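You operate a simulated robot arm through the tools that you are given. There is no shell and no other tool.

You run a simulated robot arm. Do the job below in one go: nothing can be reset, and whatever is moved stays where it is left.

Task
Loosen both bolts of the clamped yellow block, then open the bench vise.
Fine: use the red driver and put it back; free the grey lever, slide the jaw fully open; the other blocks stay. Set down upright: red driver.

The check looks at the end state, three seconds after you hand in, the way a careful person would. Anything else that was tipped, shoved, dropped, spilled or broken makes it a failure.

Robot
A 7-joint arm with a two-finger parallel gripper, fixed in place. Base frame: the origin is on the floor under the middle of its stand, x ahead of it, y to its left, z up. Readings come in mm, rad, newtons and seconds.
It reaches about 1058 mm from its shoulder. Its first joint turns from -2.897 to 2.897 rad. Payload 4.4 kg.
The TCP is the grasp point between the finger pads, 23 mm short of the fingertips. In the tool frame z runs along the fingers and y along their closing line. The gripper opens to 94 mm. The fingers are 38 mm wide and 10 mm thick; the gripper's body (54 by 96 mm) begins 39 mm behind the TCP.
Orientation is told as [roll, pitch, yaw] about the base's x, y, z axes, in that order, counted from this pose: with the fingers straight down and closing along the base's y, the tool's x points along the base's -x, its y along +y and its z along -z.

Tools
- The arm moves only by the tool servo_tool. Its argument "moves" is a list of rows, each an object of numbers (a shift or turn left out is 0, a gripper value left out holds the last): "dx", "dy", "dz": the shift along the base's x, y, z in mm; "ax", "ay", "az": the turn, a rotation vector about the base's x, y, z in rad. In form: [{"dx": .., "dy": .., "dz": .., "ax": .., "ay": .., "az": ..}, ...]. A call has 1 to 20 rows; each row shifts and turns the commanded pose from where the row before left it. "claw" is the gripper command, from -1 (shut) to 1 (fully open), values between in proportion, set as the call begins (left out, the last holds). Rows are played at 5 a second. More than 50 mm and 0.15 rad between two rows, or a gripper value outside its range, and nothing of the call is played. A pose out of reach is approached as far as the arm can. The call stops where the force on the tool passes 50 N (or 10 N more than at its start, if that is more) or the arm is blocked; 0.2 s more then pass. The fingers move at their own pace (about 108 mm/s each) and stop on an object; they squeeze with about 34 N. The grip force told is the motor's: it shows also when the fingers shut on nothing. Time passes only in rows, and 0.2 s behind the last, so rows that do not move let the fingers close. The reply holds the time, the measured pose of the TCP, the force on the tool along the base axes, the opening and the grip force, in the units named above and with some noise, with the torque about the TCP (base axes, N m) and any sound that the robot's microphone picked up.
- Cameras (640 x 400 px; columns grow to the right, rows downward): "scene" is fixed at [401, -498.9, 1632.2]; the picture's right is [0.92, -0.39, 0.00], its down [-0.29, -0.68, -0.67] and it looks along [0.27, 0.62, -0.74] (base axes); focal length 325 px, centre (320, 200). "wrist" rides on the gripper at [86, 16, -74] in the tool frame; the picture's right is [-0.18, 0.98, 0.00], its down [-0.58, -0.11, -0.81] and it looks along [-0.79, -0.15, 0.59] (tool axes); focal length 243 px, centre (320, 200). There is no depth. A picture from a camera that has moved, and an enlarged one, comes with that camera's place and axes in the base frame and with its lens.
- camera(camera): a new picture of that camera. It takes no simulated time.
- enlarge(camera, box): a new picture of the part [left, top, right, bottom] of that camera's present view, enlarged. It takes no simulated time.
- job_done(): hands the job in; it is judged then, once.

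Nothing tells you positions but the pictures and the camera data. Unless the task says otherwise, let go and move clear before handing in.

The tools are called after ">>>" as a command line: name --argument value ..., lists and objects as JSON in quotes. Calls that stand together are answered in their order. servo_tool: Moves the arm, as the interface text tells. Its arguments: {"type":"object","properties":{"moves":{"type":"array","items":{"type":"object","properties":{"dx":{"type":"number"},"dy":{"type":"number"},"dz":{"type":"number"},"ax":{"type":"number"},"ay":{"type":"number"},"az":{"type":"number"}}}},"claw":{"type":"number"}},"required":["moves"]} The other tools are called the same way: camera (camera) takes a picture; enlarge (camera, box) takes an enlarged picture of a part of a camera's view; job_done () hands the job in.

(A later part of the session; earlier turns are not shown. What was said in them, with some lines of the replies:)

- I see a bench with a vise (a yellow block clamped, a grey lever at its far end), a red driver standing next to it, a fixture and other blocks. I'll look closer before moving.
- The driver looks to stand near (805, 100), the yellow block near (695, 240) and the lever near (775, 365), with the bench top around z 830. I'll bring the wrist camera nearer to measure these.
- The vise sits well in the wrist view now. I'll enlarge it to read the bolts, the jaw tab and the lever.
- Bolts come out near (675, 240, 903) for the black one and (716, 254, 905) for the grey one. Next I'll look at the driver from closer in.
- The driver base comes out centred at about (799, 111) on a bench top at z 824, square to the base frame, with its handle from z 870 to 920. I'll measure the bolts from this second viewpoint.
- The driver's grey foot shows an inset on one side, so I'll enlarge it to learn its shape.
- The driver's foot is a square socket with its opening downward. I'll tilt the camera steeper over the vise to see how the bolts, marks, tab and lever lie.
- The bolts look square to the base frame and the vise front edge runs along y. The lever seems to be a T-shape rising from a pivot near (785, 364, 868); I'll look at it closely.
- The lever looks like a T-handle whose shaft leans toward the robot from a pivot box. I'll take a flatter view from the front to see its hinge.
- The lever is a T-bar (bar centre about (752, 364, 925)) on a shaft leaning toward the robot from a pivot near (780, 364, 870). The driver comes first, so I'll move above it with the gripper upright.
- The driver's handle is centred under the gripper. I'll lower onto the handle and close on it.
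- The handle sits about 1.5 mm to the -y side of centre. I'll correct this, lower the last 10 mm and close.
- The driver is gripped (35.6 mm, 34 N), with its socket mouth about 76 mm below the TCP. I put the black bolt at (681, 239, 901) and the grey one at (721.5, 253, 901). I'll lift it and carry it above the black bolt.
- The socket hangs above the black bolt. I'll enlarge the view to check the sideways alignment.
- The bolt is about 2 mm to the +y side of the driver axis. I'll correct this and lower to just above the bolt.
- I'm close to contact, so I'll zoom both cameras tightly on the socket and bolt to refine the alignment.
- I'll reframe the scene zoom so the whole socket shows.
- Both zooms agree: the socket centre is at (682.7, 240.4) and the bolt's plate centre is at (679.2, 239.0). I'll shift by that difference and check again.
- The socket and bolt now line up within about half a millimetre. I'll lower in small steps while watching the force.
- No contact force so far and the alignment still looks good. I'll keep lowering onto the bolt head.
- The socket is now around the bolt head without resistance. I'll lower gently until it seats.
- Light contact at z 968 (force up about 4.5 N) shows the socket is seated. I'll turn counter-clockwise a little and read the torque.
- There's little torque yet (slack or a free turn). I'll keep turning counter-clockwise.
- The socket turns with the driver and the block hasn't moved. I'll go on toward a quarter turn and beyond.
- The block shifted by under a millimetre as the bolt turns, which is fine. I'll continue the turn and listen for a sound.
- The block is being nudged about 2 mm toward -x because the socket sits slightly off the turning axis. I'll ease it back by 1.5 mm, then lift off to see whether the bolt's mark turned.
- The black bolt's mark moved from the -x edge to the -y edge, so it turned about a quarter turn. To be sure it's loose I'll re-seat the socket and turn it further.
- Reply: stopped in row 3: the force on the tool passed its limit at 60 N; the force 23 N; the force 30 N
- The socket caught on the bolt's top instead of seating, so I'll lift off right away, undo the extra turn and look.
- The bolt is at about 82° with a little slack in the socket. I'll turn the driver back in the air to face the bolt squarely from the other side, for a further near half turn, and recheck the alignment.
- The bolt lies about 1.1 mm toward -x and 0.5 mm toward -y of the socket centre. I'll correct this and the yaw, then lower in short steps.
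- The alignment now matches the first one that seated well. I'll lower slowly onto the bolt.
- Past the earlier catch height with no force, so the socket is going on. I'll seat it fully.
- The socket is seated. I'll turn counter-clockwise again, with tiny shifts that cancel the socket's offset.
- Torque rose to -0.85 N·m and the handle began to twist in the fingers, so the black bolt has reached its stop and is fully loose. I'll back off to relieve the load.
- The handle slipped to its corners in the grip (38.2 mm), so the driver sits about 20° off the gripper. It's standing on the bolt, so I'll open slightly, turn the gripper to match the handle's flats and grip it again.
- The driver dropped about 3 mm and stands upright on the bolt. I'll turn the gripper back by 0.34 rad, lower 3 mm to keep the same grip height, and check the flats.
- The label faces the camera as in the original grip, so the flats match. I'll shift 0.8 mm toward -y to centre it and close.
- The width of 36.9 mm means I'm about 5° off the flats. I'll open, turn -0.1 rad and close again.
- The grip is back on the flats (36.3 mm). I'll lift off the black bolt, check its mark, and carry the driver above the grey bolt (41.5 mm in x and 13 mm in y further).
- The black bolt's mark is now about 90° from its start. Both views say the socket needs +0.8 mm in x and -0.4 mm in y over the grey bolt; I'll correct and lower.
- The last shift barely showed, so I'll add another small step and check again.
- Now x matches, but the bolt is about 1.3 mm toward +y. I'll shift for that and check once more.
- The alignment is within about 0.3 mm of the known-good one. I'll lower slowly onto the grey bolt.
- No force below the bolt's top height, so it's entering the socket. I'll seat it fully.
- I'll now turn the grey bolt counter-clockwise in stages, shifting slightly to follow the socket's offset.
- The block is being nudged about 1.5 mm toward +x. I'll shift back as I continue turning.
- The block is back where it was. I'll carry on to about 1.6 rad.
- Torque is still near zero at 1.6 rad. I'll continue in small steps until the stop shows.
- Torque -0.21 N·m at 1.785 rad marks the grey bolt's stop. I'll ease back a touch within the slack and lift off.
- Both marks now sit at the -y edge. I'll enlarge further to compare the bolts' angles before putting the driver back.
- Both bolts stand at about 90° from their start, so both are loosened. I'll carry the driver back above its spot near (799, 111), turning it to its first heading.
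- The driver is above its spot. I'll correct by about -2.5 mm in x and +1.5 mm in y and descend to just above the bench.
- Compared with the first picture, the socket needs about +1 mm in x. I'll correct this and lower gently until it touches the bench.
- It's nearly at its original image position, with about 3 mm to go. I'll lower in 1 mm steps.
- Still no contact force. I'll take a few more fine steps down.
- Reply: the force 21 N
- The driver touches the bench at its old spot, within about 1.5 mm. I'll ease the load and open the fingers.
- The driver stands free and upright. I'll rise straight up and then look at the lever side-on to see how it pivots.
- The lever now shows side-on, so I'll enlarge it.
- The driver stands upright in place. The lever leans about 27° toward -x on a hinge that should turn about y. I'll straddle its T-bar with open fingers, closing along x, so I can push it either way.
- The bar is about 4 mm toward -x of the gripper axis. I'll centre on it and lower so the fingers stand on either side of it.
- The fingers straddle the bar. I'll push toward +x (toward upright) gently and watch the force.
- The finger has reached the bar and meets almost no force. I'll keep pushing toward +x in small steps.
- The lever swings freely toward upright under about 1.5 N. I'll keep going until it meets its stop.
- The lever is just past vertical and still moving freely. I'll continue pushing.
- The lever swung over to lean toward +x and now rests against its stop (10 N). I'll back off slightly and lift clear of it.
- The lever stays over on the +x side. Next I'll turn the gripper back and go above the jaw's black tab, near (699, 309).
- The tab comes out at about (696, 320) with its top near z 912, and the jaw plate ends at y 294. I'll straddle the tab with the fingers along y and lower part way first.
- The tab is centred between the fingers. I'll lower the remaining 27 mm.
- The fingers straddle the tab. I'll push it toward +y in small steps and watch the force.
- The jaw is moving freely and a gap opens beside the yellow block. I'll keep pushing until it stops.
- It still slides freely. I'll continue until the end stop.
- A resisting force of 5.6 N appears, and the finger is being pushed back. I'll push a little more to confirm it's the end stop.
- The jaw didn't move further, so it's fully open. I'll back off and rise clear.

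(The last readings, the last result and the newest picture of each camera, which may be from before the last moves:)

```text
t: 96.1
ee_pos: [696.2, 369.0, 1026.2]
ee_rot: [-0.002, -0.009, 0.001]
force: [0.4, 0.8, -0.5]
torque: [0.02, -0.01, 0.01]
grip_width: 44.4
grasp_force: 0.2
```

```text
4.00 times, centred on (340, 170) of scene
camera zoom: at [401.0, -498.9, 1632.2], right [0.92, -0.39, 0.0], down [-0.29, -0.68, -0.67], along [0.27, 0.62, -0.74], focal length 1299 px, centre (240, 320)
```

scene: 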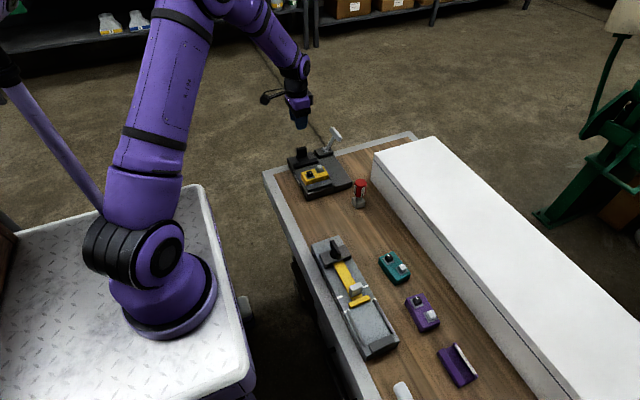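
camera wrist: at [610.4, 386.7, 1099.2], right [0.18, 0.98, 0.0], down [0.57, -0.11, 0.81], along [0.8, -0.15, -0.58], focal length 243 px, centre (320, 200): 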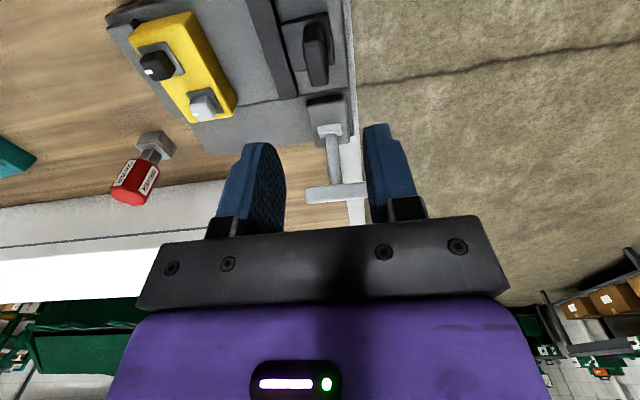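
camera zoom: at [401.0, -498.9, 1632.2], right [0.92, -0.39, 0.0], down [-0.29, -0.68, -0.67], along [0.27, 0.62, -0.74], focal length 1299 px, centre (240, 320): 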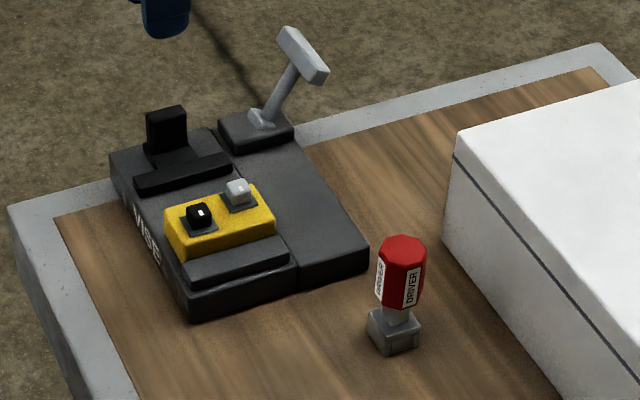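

Everything looks as intended: jaw fully open, lever over, driver upright. I'll check the bolts' angles once more from above before handing in.

>>> servo_tool --moves '[{"dx": -6, "dy": -22, "dz": 4, "ay": 0.12}, {"dx": -6, "dy": -22, "dz": 4, "ay": 0.12}, {"dx": -6, "dy": -22, "ay": 0.12}, {"dx": -6, "dy": -22, "ay": 0.12}, {"dx": -7, "dy": -22, "ay": 0.12}, {"dz": -20}, {}, {}]' --claw 1

>>> camera --camera "wrist"

>>> enlarge --camera "wrist" --box '[260, 120, 380, 230]'

```text
t: 97.9
ee_pos: [665.8, 262.1, 1009.2]
ee_rot: [-0.003, 0.593, 0.0]
force: [0.5, -0.3, 0.1]
torque: [0.01, 0.0, -0.01]
grip_width: 94.0
grasp_force: 0.1
```

```text
taken
camera wrist: at [636.8, 278.6, 1119.2], right [0.15, 0.98, -0.1], down [0.93, -0.11, 0.35], along [0.33, -0.15, -0.93], focal length 243 px, centre (320, 200)
```

wrist: 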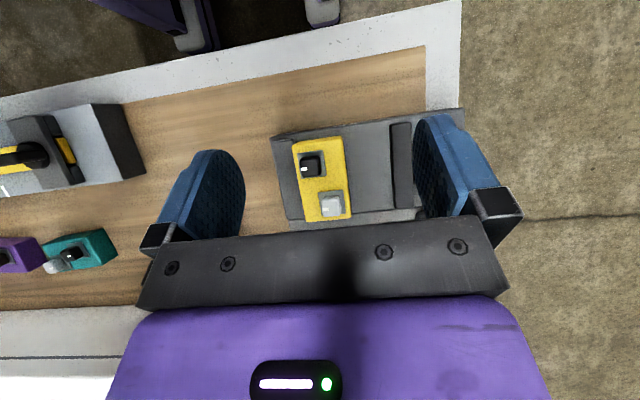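

```text
3.64 times, centred on (320, 175) of wrist
camera zoom: at [636.8, 278.6, 1119.2], right [0.15, 0.98, -0.1], down [0.93, -0.11, 0.35], along [0.33, -0.15, -0.93], focal length 882 px, centre (320, 291)
```

zoom: 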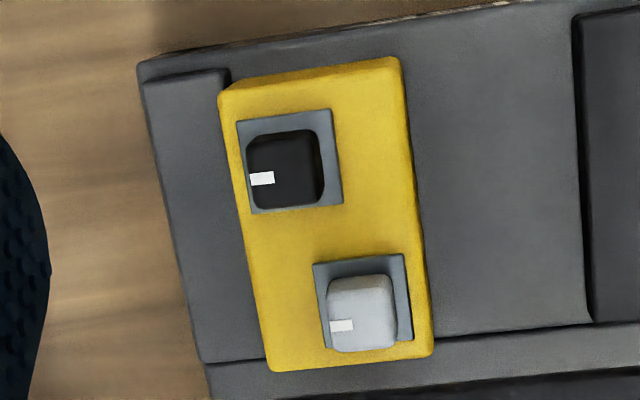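

Both marks sit at the -y side. I'll enlarge a little more to read the angles.

>>> enlarge --camera "wrist" --box '[290, 145, 355, 225]'

>>> enlarge --camera "scene" --box '[344, 176, 372, 214]'

```text
5.00 times, centred on (322, 185) of wrist
camera zoom: at [636.8, 278.6, 1119.2], right [0.15, 0.98, -0.1], down [0.93, -0.11, 0.35], along [0.33, -0.15, -0.93], focal length 1213 px, centre (308, 275)
```

zoom: 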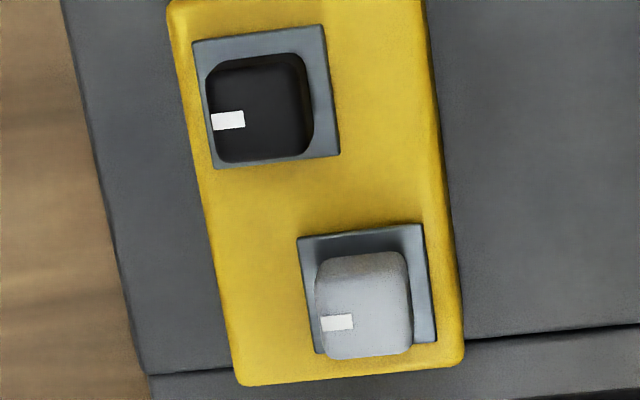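

```text
10.53 times, centred on (358, 195) of scene
camera zoom: at [401.0, -498.9, 1632.2], right [0.92, -0.39, 0.0], down [-0.29, -0.68, -0.67], along [0.27, 0.62, -0.74], focal length 3418 px, centre (-80, 253)
```

zoom: 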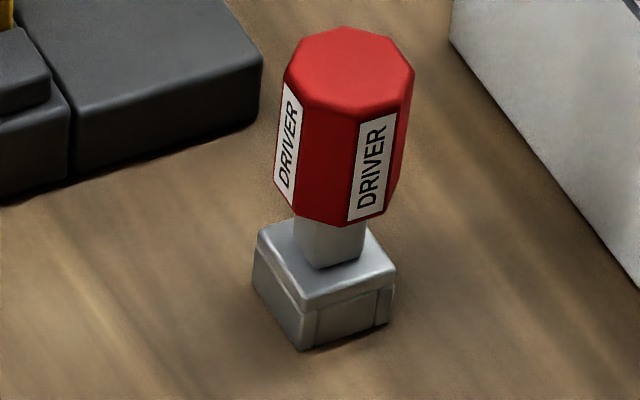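

Both marks lie square at 90° from their start, the driver stands upright on its old spot, the lever is over and the jaw is at its end stop. I'll move the arm clear.

>>> servo_tool --moves '[{"dx": -10, "dz": 35}, {"dx": -20, "dz": 35}, {"dx": -20, "dz": 35}, {"dx": -20, "dz": 35}, {}, {}]'

>>> camera --camera "scene"

```text
t: 99.3
ee_pos: [595.3, 264.6, 1149.3]
ee_rot: [-0.003, 0.592, -0.001]
force: [1.0, -0.2, -0.2]
torque: [-0.03, 0.02, -0.03]
grip_width: 93.9
grasp_force: 0.2
```

```text
taken
```

scene: 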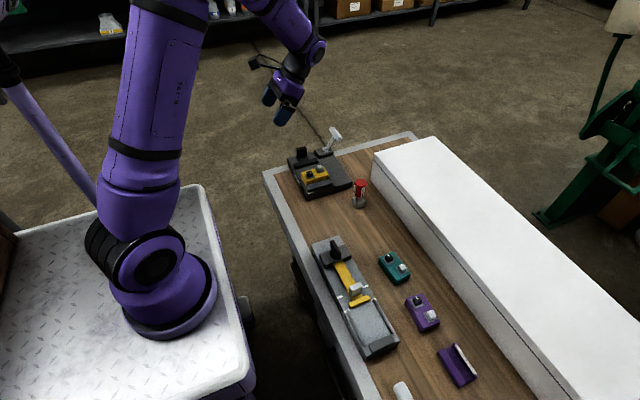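

The arm is clear and the gripper is empty. Both bolts are loosened, the lever is freed, the jaw is fully open, the driver is back upright and the other blocks are untouched, so I'm handing in.

>>> job_done

```text
The job is handed in.
```

I loosened both bolts on the clamped yellow block and opened the vise fully. The job is handed in; I haven't seen the check's verdict.

- **Bolts:** The black and grey bolts were each turned counter-clockwise with the red driver until they hit a stop. Their marks now sit about 90° from where they started. On the black bolt the socket caught on the bolt's top once and pressed with about 60 N before I lifted off. I could see no damage.
- **Driver:** It is back upright on the bench, within about 2 mm of its original spot.
- **Lever:** The grey lever swung from leaning toward the robot to leaning away, and rests against its stop there.
- **Jaw:** It slid open about 45 mm to its end stop. Pushing harder did not move it further.
- **Yellow block:** It shifted by up to about 2 mm while the bolts were turning. I nudged it back, and it ended within about a millimetre of where it began.
- **Other blocks:** Nothing else on the bench was touched.
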